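You operate a simulated robot arm through the tools that you are given. There is no shell and no other tool. Be economical: measure what you need, move in short steps, check, and stop when the job is done.

You are at the controls of a simulated robot arm. One attempt, no reset.

## Task
Put two of the brown pegs from the top of the steel bench on the shelf under the steel bench. Take the yellow twine and leave it on the yellow board. Open the teal drawer, take the green tape measure on the shelf under the steel bench and put it away in the inside of the teal drawer and shut the drawer again. Fetch the blue end cap and set it on the shelf under the steel bench. Fetch the blue crayon and stand it on the cooling rack. Put the grey peg on the cooling rack away on the waist-high board of the tall shelf. Fetch the yellow tape measure and set it on the top of the marking bench. Close the drawer of the padded bench. Press the marker button two times. Turn the depth dial to 20 mm. The order is free. Set down upright: yellow twine, green tape measure, blue crayon, yellow tape measure.

Only the result counts: the job must be done as asked and must still hold three seconds after the hand-in. Knocking over, shifting, dropping, spilling or breaking anything else fails it. A push-on lid holds only when it is set on centred and level and pressed home; a screw cap is set on level and turned clockwise until tight.

## Robot
A 7-joint arm with a two-finger parallel gripper on a trunk, on a base that drives. Base frame: it is fixed to the floor where the robot stands at the start and does not move with it; the origin is under the middle of the robot, x ahead of it, y to its left, z up; the surface under the hand at the start is at about z = 860. Readings come in mm, rad, newtons and seconds.
With the tool pointing down near the work surface it reaches from about 260 to 580 mm from the robot's upright axis, wherever it stands. Its first joint turns from -2.897 to 2.897 rad. Places, roughly: blue crayon (3x3x9 cm) [400, 100, 900]; blue end cap (4x4x3 cm) [400, -200, 900]; brown peg (3x3x7 cm) [600, -200, 900]; cooling rack [-100, 1400, 900]; depth dial [-5100, 1400, 900]; drawer of the padded bench [-1600, 0, 600]; green tape measure (8x4x7 cm) [400, -100, 400]; grey peg (4x4x8 cm) [0, 1300, 900]; inside of the teal drawer [-3500, 1500, 700]; marker button [-3500, 1400, 900]; shelf under the steel bench [500, 300, 400]; teal drawer [-3500, 1400, 800]; top of the marking bench [-3500, 1600, 900]; waist-high board of the tall shelf [-5700, -4800, 700]; yellow board (22x23 cm) [-3040, 1400, 880]; yellow tape measure (8x4x7 cm) [0, 1500, 900]; yellow twine (6x6x7 cm) [500, -100, 900]. Payload 3.4 kg.
The TCP is the grasp point between the finger pads, 30 mm short of the fingertips. In the tool frame z runs along the fingers and y along their closing line. Largest opening 94 mm; finger width 28, thickness 10; the body of the gripper, 50 by 96 mm, starts 55 mm behind the TCP.
Orientation is that of the tool frame in the base frame, as [roll, pitch, yaw] about the fixed x, y, z axes, in that order (R = Rz(yaw) Ry(pitch) Rx(roll)). With the fingers straight down and closing along the base's y, the tool's x points along the base's -x, its y along +y and its z along -z.

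## Interface
- The arm moves only by the tool jog_arm. Its argument "moves" is a list of rows, each an object of numbers (a shift or turn left out is 0, a gripper value left out holds the last): "tx", "ty", "tz": the shift along the tool's x, y, z in cm; "ax", "ay", "az": the turn, a rotation vector about the tool's x, y, z in rad. In form: [{"tx": .., "ty": .., "tz": .., "ax": .., "ay": .., "az": ..}, ...]. A call has 1 to 20 rows; each row shifts and turns the commanded pose from where the row before left it, along the tool's axes as they then stand. "fingers" is the opening, from 0 (shut) to 1 (fully open), set as the call begins (left out, the last holds). A row lasts 0.2 s, in which the tool goes at most 50 mm and 0.15 rad; a call with a longer step from one row to the next is refused whole, and so is a gripper value outside its range. A pose out of reach is approached as far as the arm can. The call stops where the force on the tool passes 40 N (or 10 N more than at its start, if that is more) or the arm is blocked; 0.2 s more then pass. Each finger travels about 72 mm/s and halts on what it meets, pressing with about 30 N; the grip force reading is that of the motor and also rises with nothing between the fingers. The clock runs only during rows and for 0.2 s after the last one: add rows that do not move to give the fingers time. It gives the time, the measured TCP pose, the force on the tool (base axes), the opening and the grip force at its end, in the units of the frame above (readings bear some noise), with the torque about the TCP (base axes, N m) and any sound that the robot's microphone picked up.
- Cameras (640 x 400 px; columns grow to the right, rows downward): "scene" is now at [7.5, 113.5, 1654.6]; the picture's right is [-0.50, -0.87, 0.00], its down [-0.66, 0.38, -0.65] and it looks along [0.56, -0.33, -0.76] (base axes); focal length 272 px, centre (320, 200). "wrist" rides on the gripper at [76, 14, -103] in the tool frame; the picture's right is [-0.18, 0.98, 0.00], its down [-0.75, -0.14, -0.64] and it looks along [-0.63, -0.12, 0.77] (tool axes); focal length 243 px, centre (320, 200). There is no depth. A picture from a camera that has moved, and an enlarged one, comes with that camera's place and axes in the base frame and with its lens.
- grab_frame(camera): a new picture of that camera. No time passes.
- slide_trunk(by): slides the trunk up (or, below 0, down) by that many mm; the arm and the scene camera ride with it, the base frame stays. It gives what a move gives, with no picture.
- drive_base(legs): drives the robot by 1 to 6 legs, each [ahead, left, turn to the left] in mm, mm and rad, along the robot's own axes; the way and the turn of a leg run together, so that a leg with both is an arc; at most 1500 mm and 3.142 rad a leg. The arm and the cameras ride along, it lands a little off, and it stops where it bumps. It gives what a move gives.
- pan_tilt(pan, tilt): turns the head with the scene camera to pan (to the left, within 2.705 rad either way) and tilt (down, from -0.506 to 1.204), counted from straight ahead of the robot. It gives what a move gives.
- inspect(camera, box): a new picture of the part [left, top, right, bottom] of that camera's present view, enlarged. No time passes.
- close_job(): hands the job in; it is judged then, once.

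Go step by step. Nothing tells you exact positions but the pictures and the camera data: compare them with the known pose of the tool, close in by small moves and look again before you grip or let go. The budget is 535 turns and 326 pictures, counting those below and the enlarged ones. Unless the task says otherwise, let go and move clear before handing in.

The tools are called after "Request:" by a JSON object that holds its "op" and its "data". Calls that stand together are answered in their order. jog_arm: Moves the arm, as the interface text tells. Its arguments: {"type":"object","properties":{"moves":{"type":"array","items":{"type":"object","properties":{"tx":{"type":"number"},"ty":{"type":"number"},"tz":{"type":"number"},"ax":{"type":"number"},"ay":{"type":"number"},"az":{"type":"number"}}}},"fingers":{"type":"number"}},"required":["moves"]} The other tools are called the same way: slide_trunk (by) slides the trunk up or down; drive_base (legs) drives the base; pan_tilt (pan, tilt) turns the head that bears the scene camera; grab_frame (camera) takes a picture; inspect (camera, box) takes an enlarged picture of a part of a camera's view; close_job () hands the job in.

At the start:

```text
time: 0.0
tool_pos: [374.0, -162.8, 1204.5]
orientation: [-3.141, 0.0, -3.141]
contact_force: [-0.1, -0.5, 0.1]
wrist_torque: [-0.02, 0.03, 0.0]
gripper_width: 93.8
finger_force: 0.1
trunk travel left (down, up): [-325.0, 61.0]
robot x, y, heading: [-2.1, 1.1, -0.003]
head pan, tilt: [-0.524, 0.862]
```

scene: 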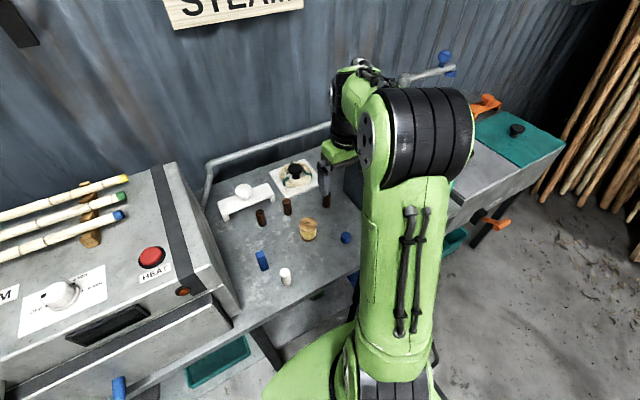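
wrist: 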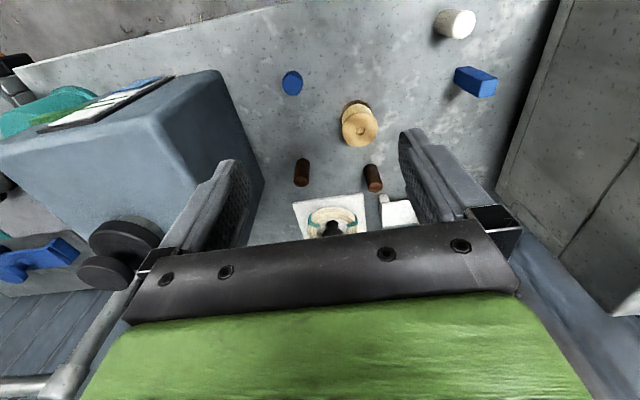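

I see the steel bench with three brown pegs, twine, end cap and crayon. I'll look around before moving.

Request:
{"op": "pan_tilt", "data": {"pan": 0.0, "tilt": 0.9}}

Request:
{"op": "grab_frame", "data": {"camera": "scene"}}

Request:
{"op": "pan_tilt", "data": {"pan": 1.57, "tilt": 0.6}}

Request:
{"op": "grab_frame", "data": {"camera": "scene"}}

Request:
{"op": "pan_tilt", "data": {"pan": 2.6, "tilt": 0.35}}

Request:
{"op": "grab_frame", "data": {"camera": "scene"}}

Request:
{"op": "pan_tilt", "data": {"pan": -2.6, "tilt": 0.35}}

Request:
{"op": "grab_frame", "data": {"camera": "scene"}}

```text
time: 0.9
tool_pos: [373.2, -162.9, 1206.0]
orientation: [-3.141, 0.001, -3.142]
contact_force: [0.2, 0.0, -0.3]
wrist_torque: [0.01, -0.01, 0.01]
gripper_width: 94.3
finger_force: 0.0
trunk travel left (down, up): [-325.0, 61.0]
robot x, y, heading: [-0.2, -6.3, 0.001]
head pan, tilt: [0.0, 0.901]
```

```text
323 pictures are left
camera scene: at [15.9, 152.2, 1651.7], right [0.0, -1.0, 0.0], down [-0.78, 0.0, -0.62], along [0.62, 0.0, -0.78], focal length 272 px, centre (320, 200)
```

scene: 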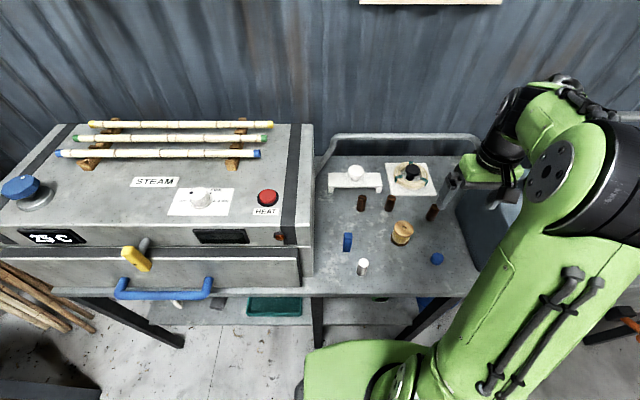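

```text
time: 2.6
tool_pos: [374.0, -163.2, 1205.2]
orientation: [3.141, 0.0, -3.142]
contact_force: [-0.2, -0.4, 1.0]
wrist_torque: [0.01, 0.05, -0.01]
gripper_width: 93.8
finger_force: 0.1
trunk travel left (down, up): [-325.0, 61.0]
robot x, y, heading: [1.3, 0.6, -0.002]
head pan, tilt: [1.571, 0.6]
```

```text
322 pictures are left
camera scene: at [-59.5, 240.7, 1676.5], right [1.0, 0.0, 0.0], down [0.0, -0.57, -0.82], along [0.0, 0.82, -0.57], focal length 272 px, centre (320, 200)
```

scene: 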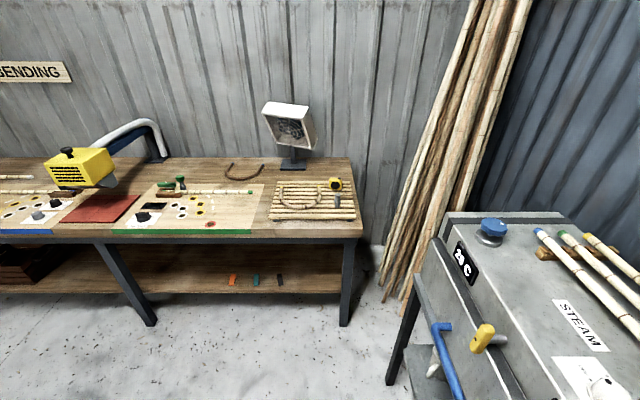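

```text
time: 3.9
tool_pos: [374.5, -162.1, 1204.0]
orientation: [3.141, 0.0, 3.141]
contact_force: [-0.2, 1.0, 0.0]
wrist_torque: [0.02, -0.03, -0.03]
gripper_width: 94.1
finger_force: 0.2
trunk travel left (down, up): [-325.0, 61.0]
robot x, y, heading: [-1.9, 3.2, 0.002]
head pan, tilt: [2.601, 0.351]
```

```text
321 pictures are left
camera scene: at [-139.3, 200.4, 1699.2], right [0.52, 0.86, 0.0], down [0.29, -0.18, -0.94], along [-0.8, 0.48, -0.34], focal length 272 px, centre (320, 200)
```

scene: 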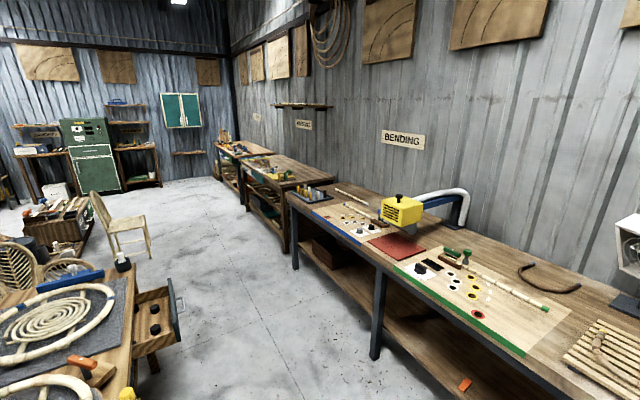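

```text
time: 8.0
tool_pos: [374.7, -162.9, 1204.7]
orientation: [-3.141, 0.0, -3.14]
contact_force: [0.5, 0.1, 0.0]
wrist_torque: [0.01, -0.02, 0.0]
gripper_width: 94.2
finger_force: 0.1
trunk travel left (down, up): [-325.0, 61.0]
robot x, y, heading: [-0.6, -0.8, -0.003]
head pan, tilt: [-2.601, 0.351]
```

```text
320 pictures are left
camera scene: at [-139.4, 104.3, 1699.3], right [-0.52, 0.86, 0.0], down [0.29, 0.18, -0.94], along [-0.8, -0.48, -0.34], focal length 272 px, centre (320, 200)
```

scene: 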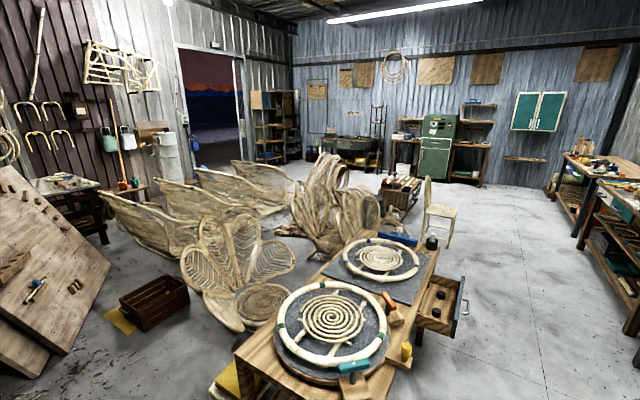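

The benches match the map. Bench front edge is at about x=293, and the pegs are at roughly (560,-235), (602,-96) and (603,7), so I'll drive a little closer.

Request:
{"op": "drive_base", "data": {"legs": [[70, 0, 0]]}}

Request:
{"op": "pan_tilt", "data": {"pan": -0.3, "tilt": 1.1}}

Request:
{"op": "grab_frame", "data": {"camera": "scene"}}

Request:
{"op": "grab_frame", "data": {"camera": "wrist"}}

```text
time: 9.1
tool_pos: [433.8, -177.1, 1203.5]
orientation: [3.141, 0.001, 3.132]
contact_force: [0.4, -0.2, 0.2]
wrist_torque: [0.03, 0.0, 0.04]
gripper_width: 94.1
finger_force: 0.1
trunk travel left (down, up): [-325.0, 61.0]
robot x, y, heading: [58.3, -10.4, -0.019]
head pan, tilt: [-2.601, 0.351]
stopped in leg 1: the robot was blocked; the commanded pose is now the measured one
```

```text
time: 11.2
tool_pos: [433.2, -176.2, 1205.3]
orientation: [3.14, 0.001, 3.132]
contact_force: [0.1, 0.0, 0.6]
wrist_torque: [0.01, -0.01, 0.01]
gripper_width: 94.0
finger_force: 0.1
trunk travel left (down, up): [-325.0, 61.0]
robot x, y, heading: [64.0, -11.6, -0.014]
head pan, tilt: [-0.3, 1.1]
```

```text
319 pictures are left
camera scene: at [62.8, 123.7, 1637.9], right [-0.31, -0.95, 0.0], down [-0.85, 0.28, -0.45], along [0.43, -0.14, -0.89], focal length 272 px, centre (320, 200)
```

scene: 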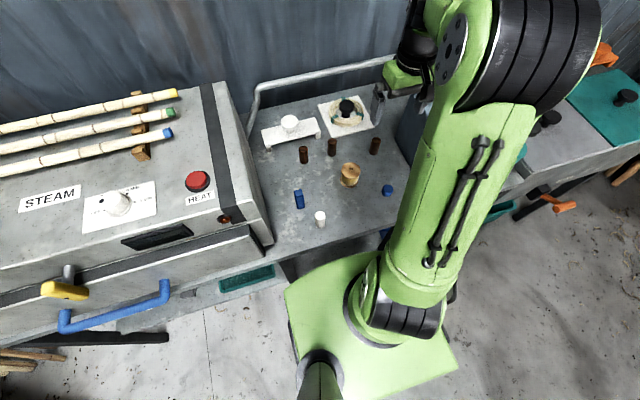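

```text
318 pictures are left
camera wrist: at [356.6, -162.5, 1306.8], right [0.19, 0.98, 0.0], down [0.75, -0.15, 0.64], along [0.63, -0.12, -0.77], focal length 243 px, centre (320, 200)
```

wrist: 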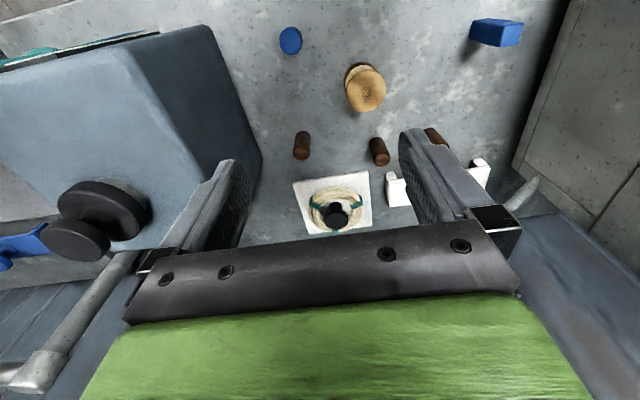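

Contact with the bench shows this is as close as the base gets. Before gripping I'll back off, lower the trunk and study the shelf.

Request:
{"op": "drive_base", "data": {"legs": [[-560, 0, 0]]}}

Request:
{"op": "slide_trunk", "data": {"by": -325}}

Request:
{"op": "pan_tilt", "data": {"pan": 0.0, "tilt": 0.65}}

Request:
{"op": "grab_frame", "data": {"camera": "scene"}}

Request:
{"op": "grab_frame", "data": {"camera": "wrist"}}

```text
time: 13.8
tool_pos: [-13.0, -166.6, 1206.5]
orientation: [3.142, 0.004, 3.128]
contact_force: [-0.8, 0.2, 1.0]
wrist_torque: [0.02, -0.06, 0.02]
gripper_width: 94.0
finger_force: 0.1
trunk travel left (down, up): [-325.0, 61.0]
robot x, y, heading: [-384.5, 0.2, -0.014]
head pan, tilt: [-0.3, 1.1]
stopped in leg 1: the robot was blocked; the commanded pose is now the measured one
```

```text
time: 17.0
tool_pos: [-9.4, -167.5, 881.4]
orientation: [-3.141, -0.001, 3.127]
contact_force: [0.4, -0.3, -0.4]
wrist_torque: [0.05, 0.03, 0.0]
gripper_width: 94.0
finger_force: 0.0
trunk travel left (down, up): [0.0, 386.0]
robot x, y, heading: [-384.6, -1.7, -0.016]
head pan, tilt: [-0.3, 1.1]
```

```text
time: 17.9
tool_pos: [-9.9, -167.7, 879.4]
orientation: [-3.141, 0.001, 3.128]
contact_force: [0.9, 0.9, -0.1]
wrist_torque: [0.01, 0.01, 0.0]
gripper_width: 94.1
finger_force: 0.0
trunk travel left (down, up): [0.0, 386.0]
robot x, y, heading: [-380.9, -1.7, -0.018]
head pan, tilt: [0.0, 0.649]
```

```text
317 pictures are left
camera scene: at [-352.3, 151.7, 1347.7], right [-0.02, -1.0, 0.0], down [-0.61, 0.01, -0.8], along [0.8, -0.01, -0.61], focal length 272 px, centre (320, 200)
```

scene: 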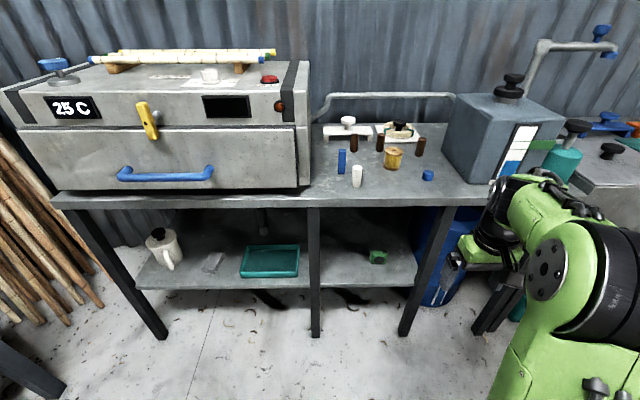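

```text
316 pictures are left
camera wrist: at [-86.6, -153.9, 982.6], right [0.2, 0.98, 0.0], down [0.75, -0.15, 0.64], along [0.63, -0.13, -0.77], focal length 243 px, centre (320, 200)
```

wrist: 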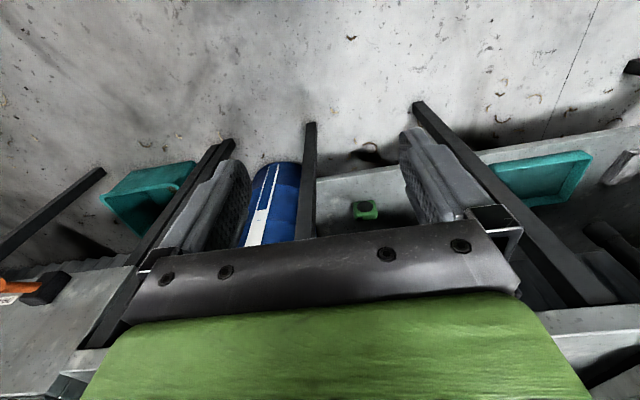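

The shelf bay lies between legs at about y=-237 and y=160, with the green tape measure near (460,-114). I'll test whether the hand reaches down low here.

Request:
{"op": "jog_arm", "data": {"moves": [{"tz": 4, "ty": 1.5}, {"tz": 4, "ty": 1.5}, {"tz": 4, "ty": 1.5}, {"tz": 4, "ty": 1.5}, {"tz": 4, "ty": 1.5}, {"tz": 4, "ty": 1.5}, {"tz": 4, "ty": 1.5}, {"tz": 4, "ty": 1.5}, {"tz": 4}, {"tz": 4}]}}

Request:
{"op": "grab_frame", "data": {"camera": "wrist"}}

Request:
{"op": "grab_frame", "data": {"camera": "scene"}}

```text
time: 20.1
tool_pos: [-7.1, -46.5, 481.9]
orientation: [3.14, 0.0, 3.128]
contact_force: [-0.5, -0.2, 0.3]
wrist_torque: [0.0, 0.0, 0.01]
gripper_width: 94.0
finger_force: 0.1
trunk travel left (down, up): [0.0, 386.0]
robot x, y, heading: [-384.5, -0.9, -0.014]
head pan, tilt: [0.0, 0.649]
```

```text
315 pictures are left
camera wrist: at [-84.3, -32.7, 583.5], right [0.2, 0.98, 0.0], down [0.75, -0.15, 0.64], along [0.63, -0.13, -0.77], focal length 243 px, centre (320, 200)
```

wrist: 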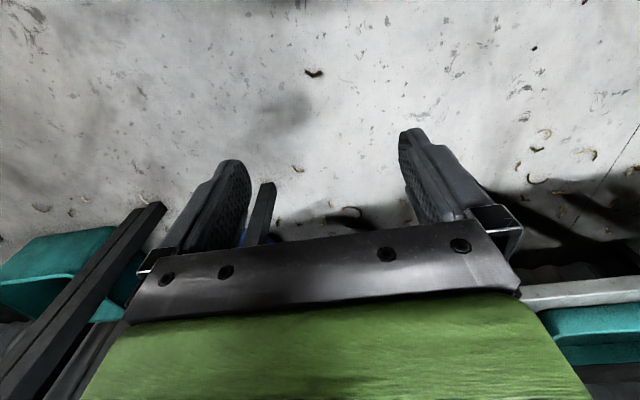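

```text
314 pictures are left
camera scene: at [-352.1, 151.8, 1347.8], right [-0.02, -1.0, 0.0], down [-0.6, 0.01, -0.8], along [0.8, -0.01, -0.6], focal length 272 px, centre (320, 200)
```

scene: 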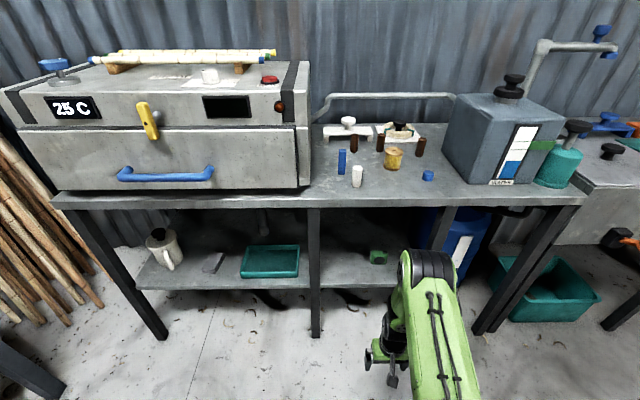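

The low pose works. Now I tilt the hand forward about 40° and drive in to view the shelf from close.

Request:
{"op": "jog_arm", "data": {"moves": [{"ay": -0.14, "tx": -1}, {"ay": -0.14, "tx": -1}, {"ay": -0.14, "tx": -1}, {"ay": -0.14, "tx": -1}, {"ay": -0.14}]}}

Request:
{"op": "drive_base", "data": {"legs": [[200, 0, 0]]}}

Request:
{"op": "grab_frame", "data": {"camera": "wrist"}}

Request:
{"op": "grab_frame", "data": {"camera": "scene"}}

```text
time: 21.3
tool_pos: [30.9, -49.0, 490.1]
orientation: [3.141, 0.703, 3.127]
contact_force: [-0.4, 0.5, 0.4]
wrist_torque: [-0.02, -0.03, 0.02]
gripper_width: 93.9
finger_force: 0.1
trunk travel left (down, up): [0.0, 386.0]
robot x, y, heading: [-381.1, 2.3, -0.018]
head pan, tilt: [0.0, 0.649]
```

```text
time: 22.9
tool_pos: [227.7, -53.5, 489.0]
orientation: [3.14, 0.701, 3.125]
contact_force: [-0.1, -0.2, 0.1]
wrist_torque: [-0.02, -0.01, 0.01]
gripper_width: 94.0
finger_force: 0.1
trunk travel left (down, up): [0.0, 386.0]
robot x, y, heading: [-183.1, -3.1, -0.024]
head pan, tilt: [0.0, 0.649]
```

```text
313 pictures are left
camera wrist: at [103.8, -38.6, 518.5], right [0.16, 0.98, 0.12], down [0.16, -0.14, 0.98], along [0.97, -0.14, -0.18], focal length 243 px, centre (320, 200)
```

wrist: 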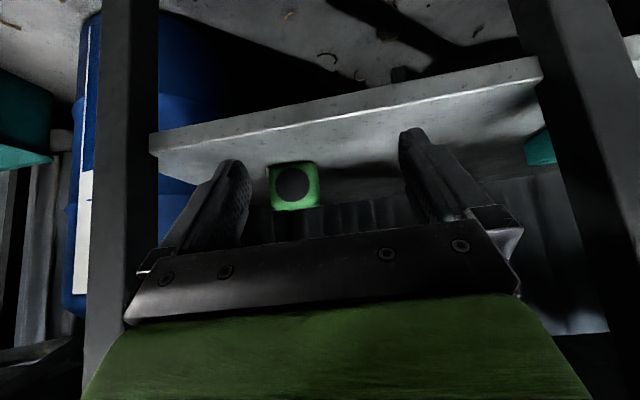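

```text
312 pictures are left
camera scene: at [-153.2, 148.2, 1347.8], right [-0.02, -1.0, 0.0], down [-0.6, 0.01, -0.8], along [0.8, -0.02, -0.6], focal length 272 px, centre (320, 200)
```

scene: 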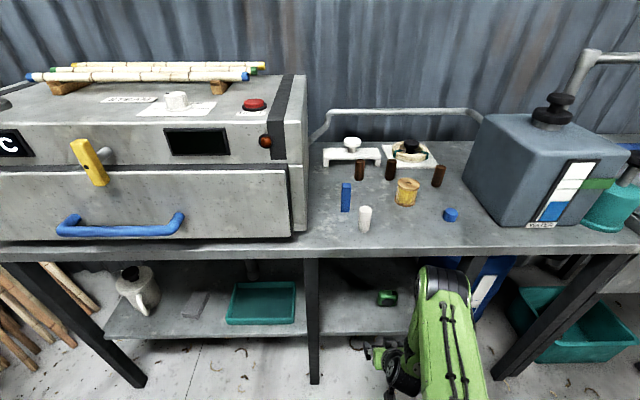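

The tape stands on the shelf around (450,-124), with the shelf top at z about 390. I'll test reaching to a free spot near (420,30).

Request:
{"op": "jog_arm", "data": {"moves": [{"tz": 3.06, "tx": -2.4, "ty": 1.6}, {"tz": 3.06, "tx": -2.4, "ty": 1.6}, {"tz": 3.06, "tx": -2.4, "ty": 1.6}, {"tz": 3.06, "tx": -2.4, "ty": 1.6}, {"tz": 3.06, "tx": -2.4, "ty": 1.6}]}}

Request:
{"op": "grab_frame", "data": {"camera": "wrist"}}

Request:
{"op": "grab_frame", "data": {"camera": "scene"}}

```text
time: 24.1
tool_pos: [421.9, 24.0, 450.7]
orientation: [3.141, 0.698, 3.123]
contact_force: [0.5, 0.2, 0.6]
wrist_torque: [0.03, -0.02, -0.01]
gripper_width: 94.2
finger_force: 0.0
trunk travel left (down, up): [0.0, 386.0]
robot x, y, heading: [-183.7, -3.7, -0.02]
head pan, tilt: [0.0, 0.649]
```

```text
311 pictures are left
camera wrist: at [297.3, 39.2, 480.0], right [0.16, 0.98, 0.12], down [0.16, -0.14, 0.98], along [0.97, -0.14, -0.18], focal length 243 px, centre (320, 200)
```

wrist: 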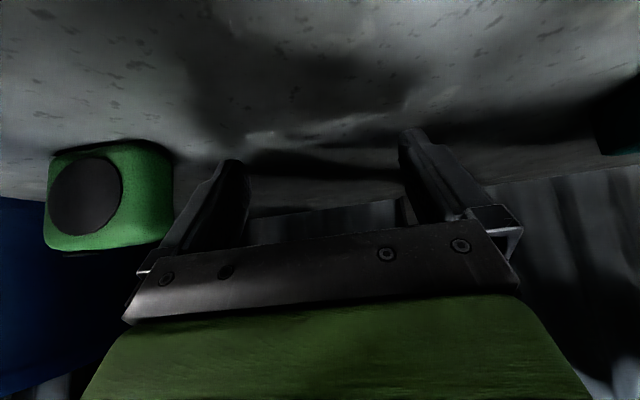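

```text
310 pictures are left
camera scene: at [-153.4, 148.3, 1347.8], right [-0.02, -1.0, 0.0], down [-0.6, 0.01, -0.8], along [0.8, -0.02, -0.6], focal length 272 px, centre (320, 200)
```

scene: 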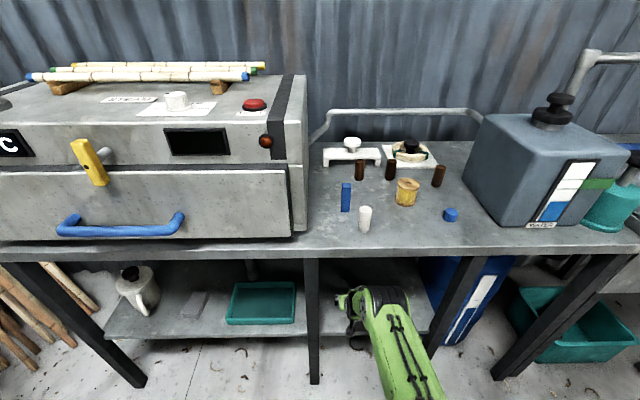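

The shelf reach works with the 40° tilt. I'll back out, raise and fetch the first peg with the same tilt.

Request:
{"op": "drive_base", "data": {"legs": [[-180, 0, 0]]}}

Request:
{"op": "jog_arm", "data": {"moves": [{"tz": -3.06, "tx": 2.4}, {"tz": -3.06, "tx": 2.4}, {"tz": -3.06, "tx": 2.4}, {"tz": -3.06, "tx": 2.4}, {"tz": -3.06, "tx": 2.4}]}}

Request:
{"op": "slide_trunk", "data": {"by": 325}}

Request:
{"op": "jog_arm", "data": {"moves": [{"tz": -3.8, "tx": -3.2}, {"tz": -3.8, "tx": -3.2}, {"tz": -3.8, "tx": -3.2}, {"tz": -3.8, "tx": -3.2}, {"tz": -3.8, "tx": -3.2}]}}

Request:
{"op": "grab_frame", "data": {"camera": "wrist"}}

```text
time: 25.6
tool_pos: [241.9, 27.1, 451.2]
orientation: [-3.141, 0.699, 3.124]
contact_force: [0.3, 0.7, -0.2]
wrist_torque: [0.0, -0.04, 0.01]
gripper_width: 94.0
finger_force: 0.1
trunk travel left (down, up): [0.0, 386.0]
robot x, y, heading: [-365.0, -1.6, -0.014]
head pan, tilt: [0.0, 0.649]
```

```text
time: 26.8
tool_pos: [52.2, 30.7, 490.1]
orientation: [-3.141, 0.7, 3.124]
contact_force: [0.7, 0.0, -0.5]
wrist_torque: [-0.03, -0.01, 0.0]
gripper_width: 94.1
finger_force: 0.1
trunk travel left (down, up): [0.0, 386.0]
robot x, y, heading: [-362.5, 5.1, -0.019]
head pan, tilt: [0.0, 0.649]
```

```text
time: 30.0
tool_pos: [52.3, 31.3, 814.9]
orientation: [-3.141, 0.699, 3.124]
contact_force: [-0.1, 0.6, 0.4]
wrist_torque: [0.01, -0.06, -0.05]
gripper_width: 93.9
finger_force: 0.1
trunk travel left (down, up): [-325.0, 61.0]
robot x, y, heading: [-364.1, -0.8, -0.017]
head pan, tilt: [0.0, 0.649]
```

```text
time: 31.2
tool_pos: [49.3, 28.1, 1064.4]
orientation: [3.141, 0.7, 3.124]
contact_force: [-0.3, 0.5, 0.3]
wrist_torque: [-0.02, -0.05, 0.0]
gripper_width: 93.9
finger_force: 0.0
trunk travel left (down, up): [-325.0, 61.0]
robot x, y, heading: [-362.5, 2.2, -0.016]
head pan, tilt: [0.0, 0.649]
```

```text
309 pictures are left
camera wrist: at [-75.6, 44.7, 1093.7], right [0.16, 0.98, 0.12], down [0.16, -0.14, 0.98], along [0.97, -0.14, -0.18], focal length 243 px, centre (320, 200)
```

wrist: 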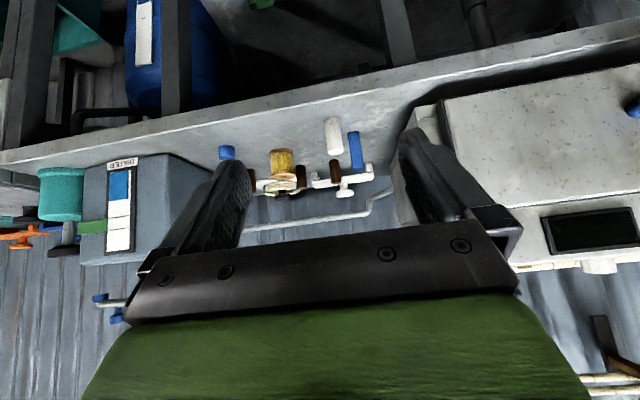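

Now I drive back in with the hand high over the bench.

Request:
{"op": "drive_base", "data": {"legs": [[390, 0, 0]]}}

Request:
{"op": "grab_frame", "data": {"camera": "wrist"}}

```text
time: 33.6
tool_pos: [435.3, 21.4, 1063.9]
orientation: [-3.141, 0.7, 3.125]
contact_force: [0.2, 0.0, -1.0]
wrist_torque: [0.02, 0.0, 0.03]
gripper_width: 94.0
finger_force: 0.0
trunk travel left (down, up): [-325.0, 61.0]
robot x, y, heading: [16.4, -7.6, -0.018]
head pan, tilt: [0.0, 0.649]
```

```text
308 pictures are left
camera wrist: at [310.0, 38.0, 1092.6], right [0.16, 0.98, 0.12], down [0.16, -0.14, 0.98], along [0.97, -0.13, -0.18], focal length 243 px, centre (320, 200)
```

wrist: 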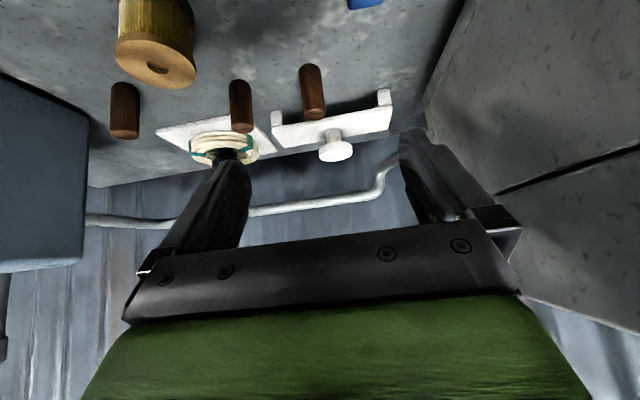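

Peg 1 sits at about (597,7). I approach along the tilted tool axis and check on the way.

Request:
{"op": "jog_arm", "data": {"moves": [{"tz": 3.4, "tx": -0.4, "ty": -0.25}, {"tz": 3.4, "tx": -0.4, "ty": -0.25}, {"tz": 3.4, "tx": -0.4, "ty": -0.25}, {"tz": 3.4, "tx": -0.4, "ty": -0.25}, {"tz": 3.4, "tx": -0.3, "ty": -0.17}]}}

Request:
{"op": "grab_frame", "data": {"camera": "wrist"}}

```text
time: 34.9
tool_pos: [559.2, 9.1, 944.8]
orientation: [3.141, 0.698, 3.124]
contact_force: [-0.2, 0.2, 0.5]
wrist_torque: [0.0, 0.0, 0.01]
gripper_width: 94.1
finger_force: 0.1
trunk travel left (down, up): [-325.0, 61.0]
robot x, y, heading: [20.0, -7.1, -0.017]
head pan, tilt: [0.0, 0.649]
```

```text
307 pictures are left
camera wrist: at [434.9, 24.9, 974.5], right [0.16, 0.98, 0.12], down [0.16, -0.14, 0.98], along [0.97, -0.14, -0.18], focal length 243 px, centre (320, 200)
```

wrist: 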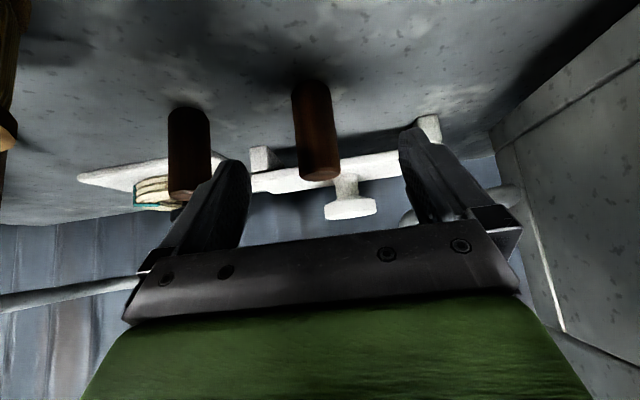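

Aligned. Final approach and grip.

Request:
{"op": "jog_arm", "data": {"moves": [{"tz": 2, "ty": -0.17}, {"tz": 2, "ty": -0.17}, {"tz": 1.7}]}}

Request:
{"op": "jog_arm", "data": {"fingers": 0, "moves": [{}, {}, {}, {}]}}

Request:
{"op": "grab_frame", "data": {"camera": "wrist"}}

```text
time: 35.6
tool_pos: [595.2, 6.4, 901.1]
orientation: [3.141, 0.698, 3.124]
contact_force: [1.0, 0.0, -0.4]
wrist_torque: [0.04, 0.03, 0.04]
gripper_width: 94.0
finger_force: 0.0
trunk travel left (down, up): [-325.0, 61.0]
robot x, y, heading: [23.1, -7.3, -0.018]
head pan, tilt: [0.0, 0.649]
```

```text
time: 36.6
tool_pos: [595.7, 5.3, 902.3]
orientation: [-3.141, 0.7, 3.123]
contact_force: [0.0, -0.1, -1.0]
wrist_torque: [-0.03, 0.02, -0.04]
gripper_width: 32.6
finger_force: 30.1
trunk travel left (down, up): [-325.0, 61.0]
robot x, y, heading: [19.9, -8.0, -0.015]
head pan, tilt: [0.0, 0.649]
```

```text
306 pictures are left
camera wrist: at [470.7, 20.5, 931.3], right [0.16, 0.98, 0.12], down [0.16, -0.14, 0.98], along [0.97, -0.13, -0.18], focal length 243 px, centre (320, 200)
```

wrist: 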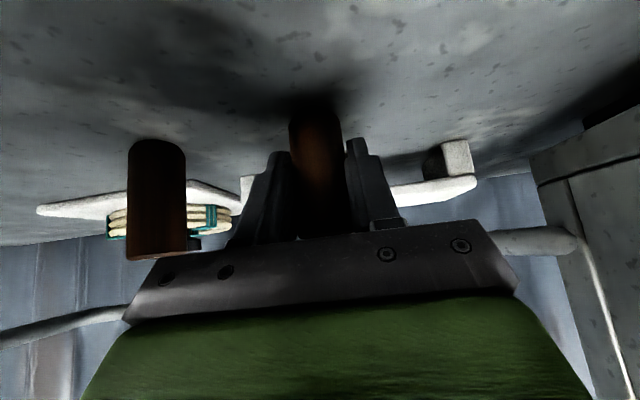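

Peg 1 is held. Lift, back off, lower, and drive toward the shelf.

Request:
{"op": "jog_arm", "data": {"moves": [{"tz": -2.6, "tx": -2.2}, {"tz": -2.6, "tx": -2.2}, {"tz": -2.6, "tx": -2.2}, {"tz": -2.6, "tx": -2.2}]}}

Request:
{"op": "drive_base", "data": {"legs": [[-370, 0, 0]]}}

Request:
{"op": "jog_arm", "data": {"moves": [{"tz": -2.6, "tx": 3}, {"tz": -2.6, "tx": 3}, {"tz": -2.6, "tx": 3}, {"tz": -2.6, "tx": 3}, {"tz": -2.6, "tx": 3}]}}

Request:
{"op": "slide_trunk", "data": {"by": -325}}

```text
time: 37.6
tool_pos: [594.3, 6.0, 1039.6]
orientation: [3.141, 0.699, 3.123]
contact_force: [-0.5, 0.6, -1.6]
wrist_torque: [0.04, 0.0, 0.02]
gripper_width: 32.4
finger_force: 29.8
trunk travel left (down, up): [-325.0, 61.0]
robot x, y, heading: [20.7, -11.4, -0.021]
head pan, tilt: [0.0, 0.649]
```

```text
time: 40.0
tool_pos: [232.5, 9.3, 1039.4]
orientation: [-3.141, 0.699, 3.118]
contact_force: [0.5, 0.1, -0.4]
wrist_torque: [-0.01, -0.01, 0.0]
gripper_width: 32.5
finger_force: 29.7
trunk travel left (down, up): [-325.0, 61.0]
robot x, y, heading: [-348.5, 4.8, -0.027]
head pan, tilt: [0.0, 0.649]
```

```text
time: 41.2
tool_pos: [47.1, 16.5, 1042.1]
orientation: [-3.141, 0.7, 3.117]
contact_force: [0.0, 0.1, -0.1]
wrist_torque: [0.0, 0.0, -0.05]
gripper_width: 32.4
finger_force: 30.1
out of reach, approached as far as the arm can: row 5
trunk travel left (down, up): [-325.0, 61.0]
robot x, y, heading: [-345.0, -0.2, -0.025]
head pan, tilt: [0.0, 0.649]
```

```text
time: 44.4
tool_pos: [46.9, 16.0, 719.9]
orientation: [-3.141, 0.699, 3.117]
contact_force: [-0.2, -0.8, -0.2]
wrist_torque: [-0.02, 0.0, -0.01]
gripper_width: 32.3
finger_force: 30.3
trunk travel left (down, up): [0.0, 386.0]
robot x, y, heading: [-343.1, -2.4, -0.031]
head pan, tilt: [0.0, 0.649]
```

Request:
{"op": "jog_arm", "data": {"moves": [{"tz": 3.6, "tx": 3.0}, {"tz": 3.6, "tx": 3.0}, {"tz": 3.6, "tx": 3.0}, {"tz": 3.6, "tx": 3.0}, {"tz": 3.6, "tx": 3.0}]}}

Request:
{"op": "drive_base", "data": {"legs": [[160, 0, 0.027]]}}

Request:
{"op": "grab_frame", "data": {"camera": "scene"}}

```text
time: 45.6
tool_pos: [50.0, 12.4, 485.6]
orientation: [3.141, 0.7, 3.119]
contact_force: [0.1, -0.3, 0.4]
wrist_torque: [0.02, 0.01, 0.01]
gripper_width: 32.3
finger_force: 30.0
trunk travel left (down, up): [0.0, 386.0]
robot x, y, heading: [-345.2, -0.5, -0.026]
head pan, tilt: [0.0, 0.649]
```

```text
time: 47.0
tool_pos: [212.3, 23.6, 485.8]
orientation: [-3.141, 0.698, -3.135]
contact_force: [0.4, -0.2, -0.5]
wrist_torque: [-0.02, -0.01, -0.02]
gripper_width: 32.3
finger_force: 30.0
trunk travel left (down, up): [0.0, 386.0]
robot x, y, heading: [-181.9, -0.6, 0.007]
head pan, tilt: [0.0, 0.649]
```

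```text
305 pictures are left
camera scene: at [-154.3, 151.6, 1347.8], right [0.01, -1.0, 0.0], down [-0.6, 0.0, -0.8], along [0.8, 0.0, -0.6], focal length 272 px, centre (320, 200)
```

scene: 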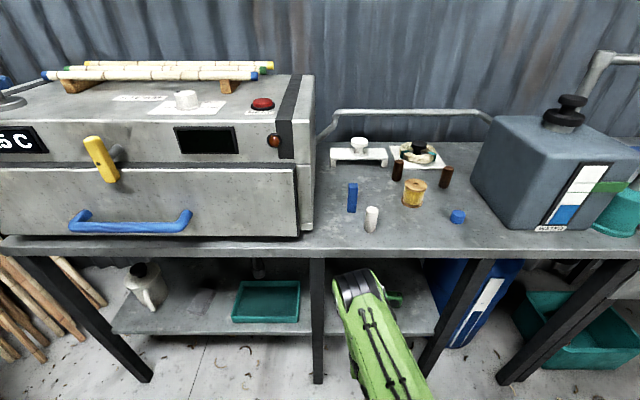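

Request:
{"op": "jog_arm", "data": {"moves": [{"tz": 2.72, "tx": -2.44, "ty": 0.75}, {"tz": 2.72, "tx": -2.44, "ty": 0.75}, {"tz": 2.72, "tx": -2.44, "ty": 0.75}, {"tz": 2.72, "tx": -2.44, "ty": 0.75}, {"tz": 2.72, "tx": -2.44, "ty": 0.75}, {"tz": 2.72, "tx": -2.44, "ty": 0.75}, {"tz": 2.72, "tx": -2.44, "ty": 0.75}]}}

Request:
{"op": "grab_frame", "data": {"camera": "wrist"}}

```text
time: 48.6
tool_pos: [464.1, 74.6, 450.0]
orientation: [3.141, 0.695, -3.134]
contact_force: [0.2, -0.1, -0.8]
wrist_torque: [-0.03, 0.03, 0.04]
gripper_width: 32.4
finger_force: 29.8
trunk travel left (down, up): [0.0, 386.0]
robot x, y, heading: [-181.6, -2.3, 0.009]
head pan, tilt: [0.0, 0.649]
```

```text
304 pictures are left
camera wrist: at [339.2, 86.9, 479.0], right [0.13, 0.98, 0.12], down [0.17, -0.14, 0.98], along [0.98, -0.11, -0.18], focal length 243 px, centre (320, 200)
```

wrist: 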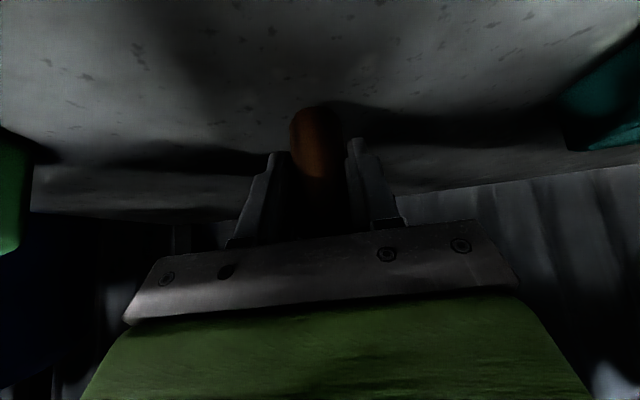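

Lower gently towards contact.

Request:
{"op": "jog_arm", "data": {"moves": [{"tz": 0.38, "tx": 0.32}, {"tz": 0.38, "tx": 0.32}, {"tz": 0.23, "tx": 0.19}, {}]}}

```text
time: 49.6
tool_pos: [466.3, 76.7, 441.7]
orientation: [3.14, 0.71, -3.135]
contact_force: [-1.3, -0.7, 26.1]
wrist_torque: [-0.07, -0.04, -0.03]
gripper_width: 32.3
finger_force: 30.0
trunk travel left (down, up): [0.0, 386.0]
robot x, y, heading: [-184.1, -1.6, 0.006]
head pan, tilt: [0.0, 0.649]
```

Contact: the shelf top is at about z=400. Ease, release and pull out along the tool axis.

Request:
{"op": "jog_arm", "data": {"moves": [{"tz": -0.11, "tx": -0.1}, {}]}}

Request:
{"op": "jog_arm", "data": {"fingers": 0.6, "moves": [{}, {}, {}, {"tz": -2}, {"tz": -3}, {"tz": -3}]}}

Request:
{"op": "grab_frame", "data": {"camera": "wrist"}}

```text
time: 50.2
tool_pos: [465.8, 77.8, 441.2]
orientation: [3.141, 0.707, -3.136]
contact_force: [7.0, -0.1, 20.8]
wrist_torque: [-0.08, -0.33, -0.01]
gripper_width: 32.3
finger_force: 30.7
trunk travel left (down, up): [0.0, 386.0]
robot x, y, heading: [-178.5, 3.6, 0.007]
head pan, tilt: [0.0, 0.649]
```

```text
time: 51.6
tool_pos: [411.6, 76.2, 498.7]
orientation: [3.141, 0.7, -3.136]
contact_force: [-0.1, 0.3, 0.6]
wrist_torque: [0.01, -0.01, 0.02]
gripper_width: 56.5
finger_force: 0.1
trunk travel left (down, up): [0.0, 386.0]
robot x, y, heading: [-182.2, -1.3, 0.006]
head pan, tilt: [0.0, 0.649]
```

```text
303 pictures are left
camera wrist: at [286.9, 89.2, 528.7], right [0.13, 0.98, 0.12], down [0.16, -0.14, 0.98], along [0.98, -0.11, -0.18], focal length 243 px, centre (320, 200)
```

wrist: 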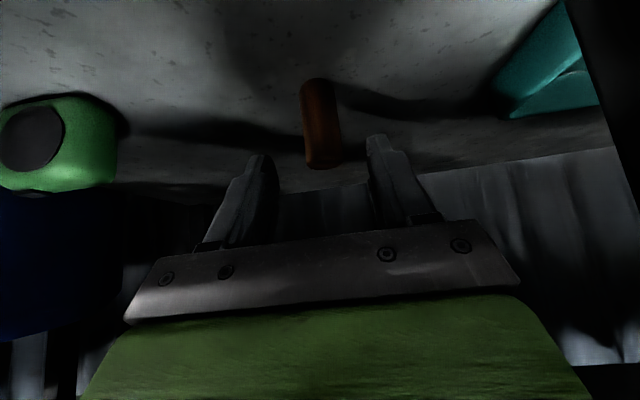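

Peg 1 stands on the shelf. Next is peg 3 (near (560,-235)), which gives more camera clearance than peg 2.

Request:
{"op": "drive_base", "data": {"legs": [[-180, 0, 0]]}}

Request:
{"op": "jog_arm", "data": {"fingers": 1, "moves": [{"tz": -3.06, "tx": 2.4, "ty": -2}, {"tz": -3.06, "tx": 2.4, "ty": -2}, {"tz": -3.06, "tx": 2.4, "ty": -2}, {"tz": -3.06, "tx": 2.4, "ty": -2}, {"tz": -3.06, "tx": 2.4, "ty": -2}]}}

Request:
{"op": "slide_trunk", "data": {"by": 325}}

Request:
{"op": "jog_arm", "data": {"moves": [{"tz": -3.8, "tx": -3.2, "ty": -3}, {"tz": -3.8, "tx": -3.2, "ty": -3}, {"tz": -3.8, "tx": -3.2, "ty": -3}, {"tz": -3.8, "tx": -3.2, "ty": -3}, {"tz": -3.0, "tx": -2.5, "ty": -3}]}}

Request:
{"op": "drive_base", "data": {"legs": [[380, 0, 0]]}}

Request:
{"op": "grab_frame", "data": {"camera": "wrist"}}

```text
time: 53.1
tool_pos: [229.2, 78.9, 500.3]
orientation: [3.141, 0.7, -3.129]
contact_force: [-0.2, -0.2, -0.6]
wrist_torque: [0.05, -0.01, 0.01]
gripper_width: 56.3
finger_force: 0.1
trunk travel left (down, up): [0.0, 386.0]
robot x, y, heading: [-364.4, -5.8, 0.01]
head pan, tilt: [0.0, 0.649]
```

```text
time: 54.3
tool_pos: [43.4, -22.7, 537.2]
orientation: [3.141, 0.701, -3.131]
contact_force: [-0.5, -0.3, -0.5]
wrist_torque: [-0.02, 0.02, 0.01]
gripper_width: 93.9
finger_force: 0.1
trunk travel left (down, up): [0.0, 386.0]
robot x, y, heading: [-365.9, -6.4, 0.016]
head pan, tilt: [0.0, 0.649]
```

```text
time: 57.5
tool_pos: [42.8, -21.0, 861.5]
orientation: [3.141, 0.7, -3.129]
contact_force: [-0.1, 0.6, -0.1]
wrist_torque: [0.01, -0.01, 0.03]
gripper_width: 94.1
finger_force: 0.0
trunk travel left (down, up): [-325.0, 61.0]
robot x, y, heading: [-362.9, 0.5, 0.011]
head pan, tilt: [0.0, 0.649]
```

```text
refused: row 1 steps farther than a row can; nothing moved
```

```text
time: 59.3
tool_pos: [263.4, -21.7, 860.5]
orientation: [-3.138, 0.682, -3.131]
contact_force: [-1.2, -0.5, -1.1]
wrist_torque: [0.08, 0.04, -0.1]
gripper_width: 93.9
finger_force: 0.0
trunk travel left (down, up): [-325.0, 61.0]
robot x, y, heading: [-133.6, -0.4, 0.01]
head pan, tilt: [0.0, 0.649]
stopped in leg 1: the force on the tool passed its limit at 148 N (the readings are from after the stop); the commanded pose is now the measured one
```

```text
302 pictures are left
camera wrist: at [139.5, -9.3, 892.3], right [0.14, 0.98, 0.11], down [0.18, -0.14, 0.97], along [0.97, -0.11, -0.2], focal length 243 px, centre (320, 200)
```

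wrist: 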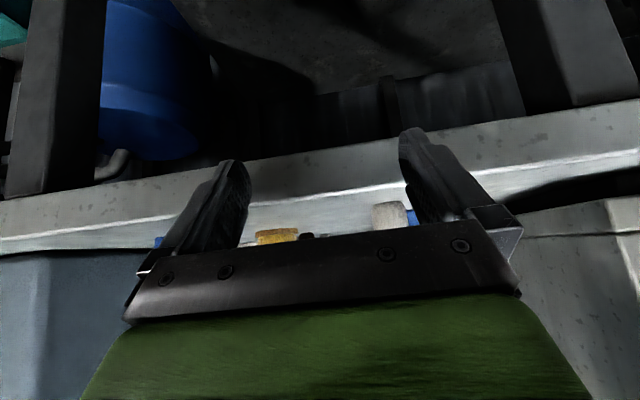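

A jog row was refused and the hand bumped the bench edge. I must not chain these; back off and check.

Request:
{"op": "drive_base", "data": {"legs": [[-200, 0, 0]]}}

Request:
{"op": "grab_frame", "data": {"camera": "scene"}}

```text
time: 60.9
tool_pos: [65.2, -23.6, 860.9]
orientation: [-3.139, 0.685, -3.133]
contact_force: [0.5, -0.2, 0.4]
wrist_torque: [0.02, -0.04, -0.03]
gripper_width: 94.0
finger_force: 0.0
trunk travel left (down, up): [-325.0, 61.0]
robot x, y, heading: [-331.9, 3.3, 0.012]
head pan, tilt: [0.0, 0.649]
```

```text
301 pictures are left
camera scene: at [-307.6, 150.6, 1672.2], right [0.01, -1.0, 0.0], down [-0.6, -0.01, -0.8], along [0.8, 0.01, -0.6], focal length 272 px, centre (320, 200)
```

scene: 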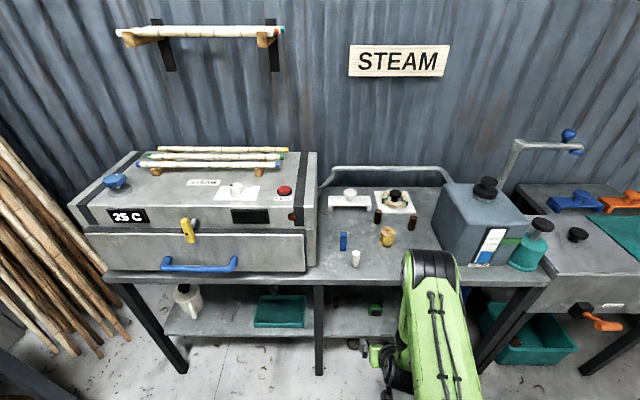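

Everything still stands. Now raise the hand and shift right.

Request:
{"op": "jog_arm", "data": {"moves": [{"tz": -3.3, "tx": -2.7, "ty": -2}, {"tz": -3.3, "tx": -2.7, "ty": -2}, {"tz": -3.3, "tx": -2.7, "ty": -2}, {"tz": -3.3, "tx": -2.7, "ty": -2}, {"tz": -3.3, "tx": -2.7, "ty": -2}, {"ty": -3}, {"ty": -3}]}}

```text
time: 62.5
tool_pos: [67.8, -183.5, 1074.9]
orientation: [-3.141, 0.682, -3.134]
contact_force: [-0.1, -0.6, -0.4]
wrist_torque: [0.0, 0.04, -0.01]
gripper_width: 93.8
finger_force: 0.1
trunk travel left (down, up): [-325.0, 61.0]
robot x, y, heading: [-330.2, -1.2, 0.008]
head pan, tilt: [0.0, 0.649]
```

Request:
{"op": "drive_base", "data": {"legs": [[350, 0, 0]]}}

Request:
{"op": "grab_frame", "data": {"camera": "wrist"}}

```text
time: 64.7
tool_pos: [419.2, -178.3, 1074.0]
orientation: [-3.138, 0.682, -3.129]
contact_force: [-0.1, -0.3, -0.7]
wrist_torque: [-0.04, 0.0, 0.0]
gripper_width: 94.2
finger_force: 0.1
trunk travel left (down, up): [-325.0, 61.0]
robot x, y, heading: [20.3, 3.2, 0.011]
head pan, tilt: [0.0, 0.649]
```

```text
300 pictures are left
camera wrist: at [296.1, -166.5, 1105.8], right [0.13, 0.98, 0.11], down [0.18, -0.14, 0.97], along [0.97, -0.11, -0.2], focal length 243 px, centre (320, 200)
```

wrist: 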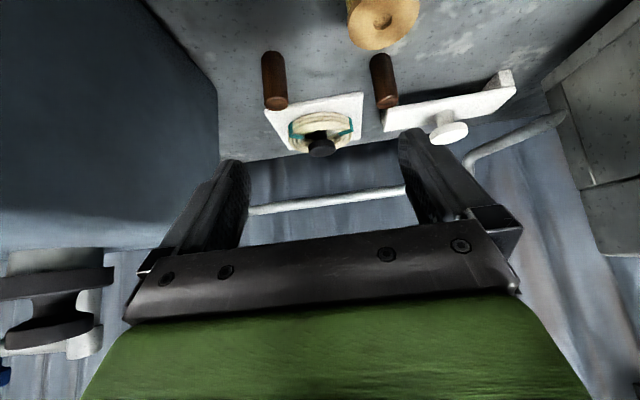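

Peg 3 at (555,-235), block face around y=-325. I'll yaw the hand about -0.35 rad so the wrist keeps clear of the block.

Request:
{"op": "jog_arm", "data": {"moves": [{"ax": 0.0735, "az": 0.0905}, {"ax": 0.0735, "az": 0.0905}, {"ax": 0.0735, "az": 0.0905}]}}

Request:
{"op": "grab_frame", "data": {"camera": "wrist"}}

```text
time: 65.5
tool_pos: [420.5, -176.9, 1075.1]
orientation: [-3.137, 0.683, 2.802]
contact_force: [0.0, -0.2, -0.5]
wrist_torque: [0.01, 0.0, 0.04]
gripper_width: 93.9
finger_force: 0.1
trunk travel left (down, up): [-325.0, 61.0]
robot x, y, heading: [18.7, 2.1, 0.011]
head pan, tilt: [0.0, 0.649]
```

```text
299 pictures are left
camera wrist: at [307.5, -124.0, 1106.0], right [0.46, 0.88, 0.11], down [0.12, -0.19, 0.97], along [0.88, -0.44, -0.2], focal length 243 px, centre (320, 200)
```

wrist: 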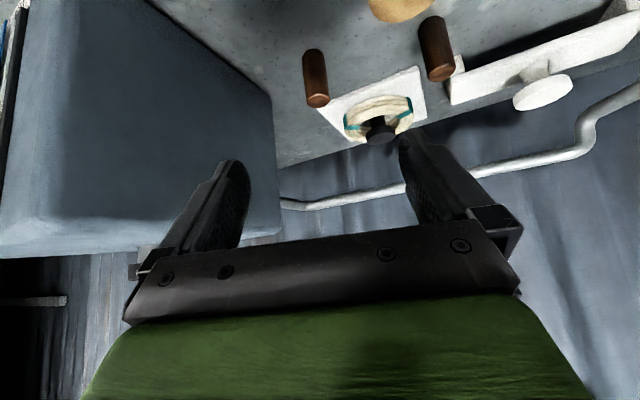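

Request:
{"op": "jog_arm", "data": {"moves": [{"tz": 3.3, "tx": -0.07, "ty": -0.2}, {"tz": 3.3, "tx": -0.07, "ty": -0.2}, {"tz": 3.3, "tx": -0.07, "ty": -0.2}, {"tz": 3.3, "tx": -0.07, "ty": -0.2}, {"tz": 3.3, "tx": -0.07, "ty": -0.2}]}}

Request:
{"op": "grab_frame", "data": {"camera": "wrist"}}

```text
time: 66.7
tool_pos: [518.0, -224.5, 950.1]
orientation: [-3.139, 0.681, 2.802]
contact_force: [0.4, 0.2, 0.1]
wrist_torque: [0.02, -0.01, 0.0]
gripper_width: 93.7
finger_force: 0.0
trunk travel left (down, up): [-325.0, 61.0]
robot x, y, heading: [22.7, 2.3, 0.011]
head pan, tilt: [0.0, 0.649]
```

```text
298 pictures are left
camera wrist: at [405.3, -170.9, 980.5], right [0.46, 0.88, 0.11], down [0.12, -0.19, 0.97], along [0.88, -0.44, -0.2], focal length 243 px, centre (320, 200)
```

wrist: 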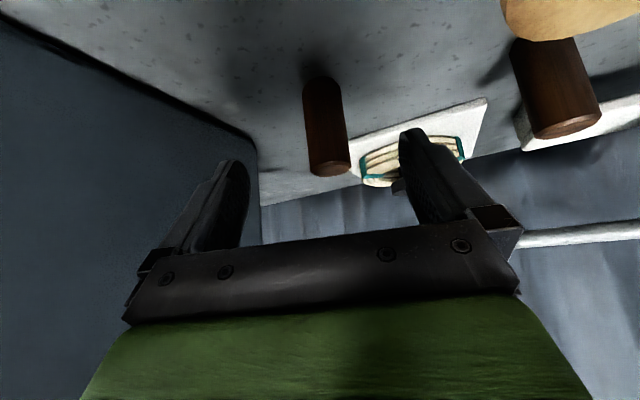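

Request:
{"op": "jog_arm", "data": {"moves": [{"tz": 2.1, "ty": 0.1}, {"tz": 2, "ty": 0.1}, {"tz": 2, "ty": 0.1}]}}

Request:
{"op": "jog_arm", "data": {"fingers": 0, "moves": [{}, {}, {}, {}]}}

Request:
{"op": "grab_frame", "data": {"camera": "wrist"}}

```text
time: 67.5
tool_pos: [553.4, -233.6, 901.2]
orientation: [-3.138, 0.682, 2.804]
contact_force: [0.1, -0.6, -0.2]
wrist_torque: [-0.01, 0.01, -0.01]
gripper_width: 93.9
finger_force: 0.2
trunk travel left (down, up): [-325.0, 61.0]
robot x, y, heading: [18.2, 0.8, 0.012]
head pan, tilt: [0.0, 0.649]
```

```text
time: 68.5
tool_pos: [552.7, -234.1, 901.4]
orientation: [-3.139, 0.683, 2.805]
contact_force: [-0.6, -0.2, -0.2]
wrist_torque: [-0.01, -0.03, 0.02]
gripper_width: 32.0
finger_force: 30.1
trunk travel left (down, up): [-325.0, 61.0]
robot x, y, heading: [17.6, -0.5, 0.012]
head pan, tilt: [0.0, 0.649]
```

```text
297 pictures are left
camera wrist: at [440.7, -180.4, 933.1], right [0.46, 0.88, 0.11], down [0.12, -0.19, 0.97], along [0.88, -0.44, -0.2], focal length 243 px, centre (320, 200)
```

wrist: 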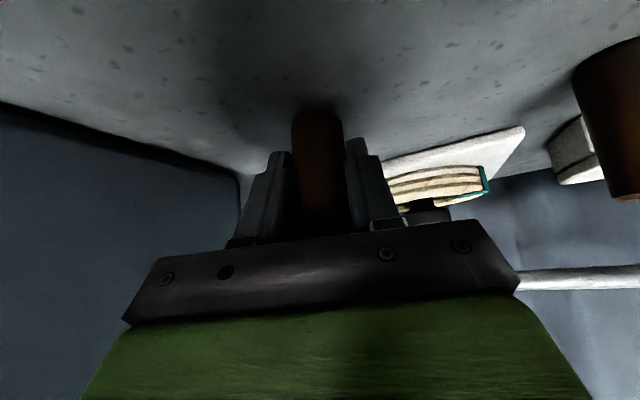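

Request:
{"op": "jog_arm", "data": {"moves": [{"tz": -2.7, "tx": -2.2}, {"tz": -2.7, "tx": -2.2}, {"tz": -2.7, "tx": -2.2}, {"tz": -2.7, "tx": -2.2}, {"ax": -0.07, "az": -0.085, "ty": 3}, {"ax": -0.07, "az": -0.085, "ty": 3}, {"ax": -0.07, "az": -0.085, "ty": 3}]}}

Request:
{"op": "drive_base", "data": {"legs": [[-370, 0, -0.01]]}}

```text
time: 70.1
tool_pos: [574.0, -147.2, 1041.0]
orientation: [-3.14, 0.684, 3.136]
contact_force: [-0.2, 0.3, -0.2]
wrist_torque: [0.0, -0.04, 0.01]
gripper_width: 32.1
finger_force: 29.9
trunk travel left (down, up): [-325.0, 61.0]
robot x, y, heading: [19.0, -0.6, 0.01]
head pan, tilt: [0.0, 0.649]
```

```text
time: 72.5
tool_pos: [195.5, -158.8, 1041.3]
orientation: [-3.141, 0.685, 3.115]
contact_force: [-1.2, -0.2, -0.7]
wrist_torque: [-0.05, 0.01, -0.02]
gripper_width: 32.0
finger_force: 29.8
trunk travel left (down, up): [-325.0, 61.0]
robot x, y, heading: [-352.5, -0.7, -0.006]
head pan, tilt: [0.0, 0.649]
```

Request:
{"op": "jog_arm", "data": {"moves": [{"tz": -1.5, "tx": 1.87, "ty": 2.8}, {"tz": -1.5, "tx": 1.87, "ty": 2.8}, {"tz": -1.5, "tx": 1.87, "ty": 2.8}, {"tz": -1.5, "tx": 1.87, "ty": 2.8}, {"tz": -1.5, "tx": 1.87, "ty": 2.8}, {"tz": -1.5, "tx": 1.87, "ty": 2.8}]}}

Request:
{"op": "slide_trunk", "data": {"by": -325}}

Request:
{"op": "jog_arm", "data": {"moves": [{"tz": 3.5, "tx": 2.9}, {"tz": 3.5, "tx": 2.9}, {"tz": 3.5, "tx": 2.9}, {"tz": 3.5, "tx": 2.9}, {"tz": 3.5, "tx": 2.9}]}}

```text
time: 73.9
tool_pos: [56.2, 14.6, 1040.4]
orientation: [-3.14, 0.684, 3.116]
contact_force: [0.0, -0.5, -1.6]
wrist_torque: [-0.04, 0.02, -0.05]
gripper_width: 32.1
finger_force: 30.1
trunk travel left (down, up): [-325.0, 61.0]
robot x, y, heading: [-356.9, 3.9, -0.008]
head pan, tilt: [0.0, 0.649]
```

```text
time: 77.1
tool_pos: [58.6, 14.1, 716.0]
orientation: [-3.141, 0.683, 3.116]
contact_force: [0.7, 0.9, -0.3]
wrist_torque: [-0.02, 0.02, -0.02]
gripper_width: 32.0
finger_force: 30.0
trunk travel left (down, up): [0.0, 386.0]
robot x, y, heading: [-354.2, 1.0, -0.003]
head pan, tilt: [0.0, 0.649]
```

```text
time: 78.3
tool_pos: [56.5, 13.2, 488.6]
orientation: [3.141, 0.684, 3.115]
contact_force: [-0.2, -0.3, 0.1]
wrist_torque: [-0.02, 0.01, 0.02]
gripper_width: 31.9
finger_force: 30.0
trunk travel left (down, up): [0.0, 386.0]
robot x, y, heading: [-355.9, 0.4, -0.008]
head pan, tilt: [0.0, 0.649]
```

Request:
{"op": "drive_base", "data": {"legs": [[175, 0, 0.005]]}}

```text
time: 79.8
tool_pos: [231.7, 17.2, 490.0]
orientation: [-3.141, 0.684, 3.121]
contact_force: [-0.1, -0.2, -0.1]
wrist_torque: [0.01, -0.02, 0.01]
gripper_width: 32.0
finger_force: 29.4
trunk travel left (down, up): [0.0, 386.0]
robot x, y, heading: [-179.8, 1.8, 0.001]
head pan, tilt: [0.0, 0.649]
```

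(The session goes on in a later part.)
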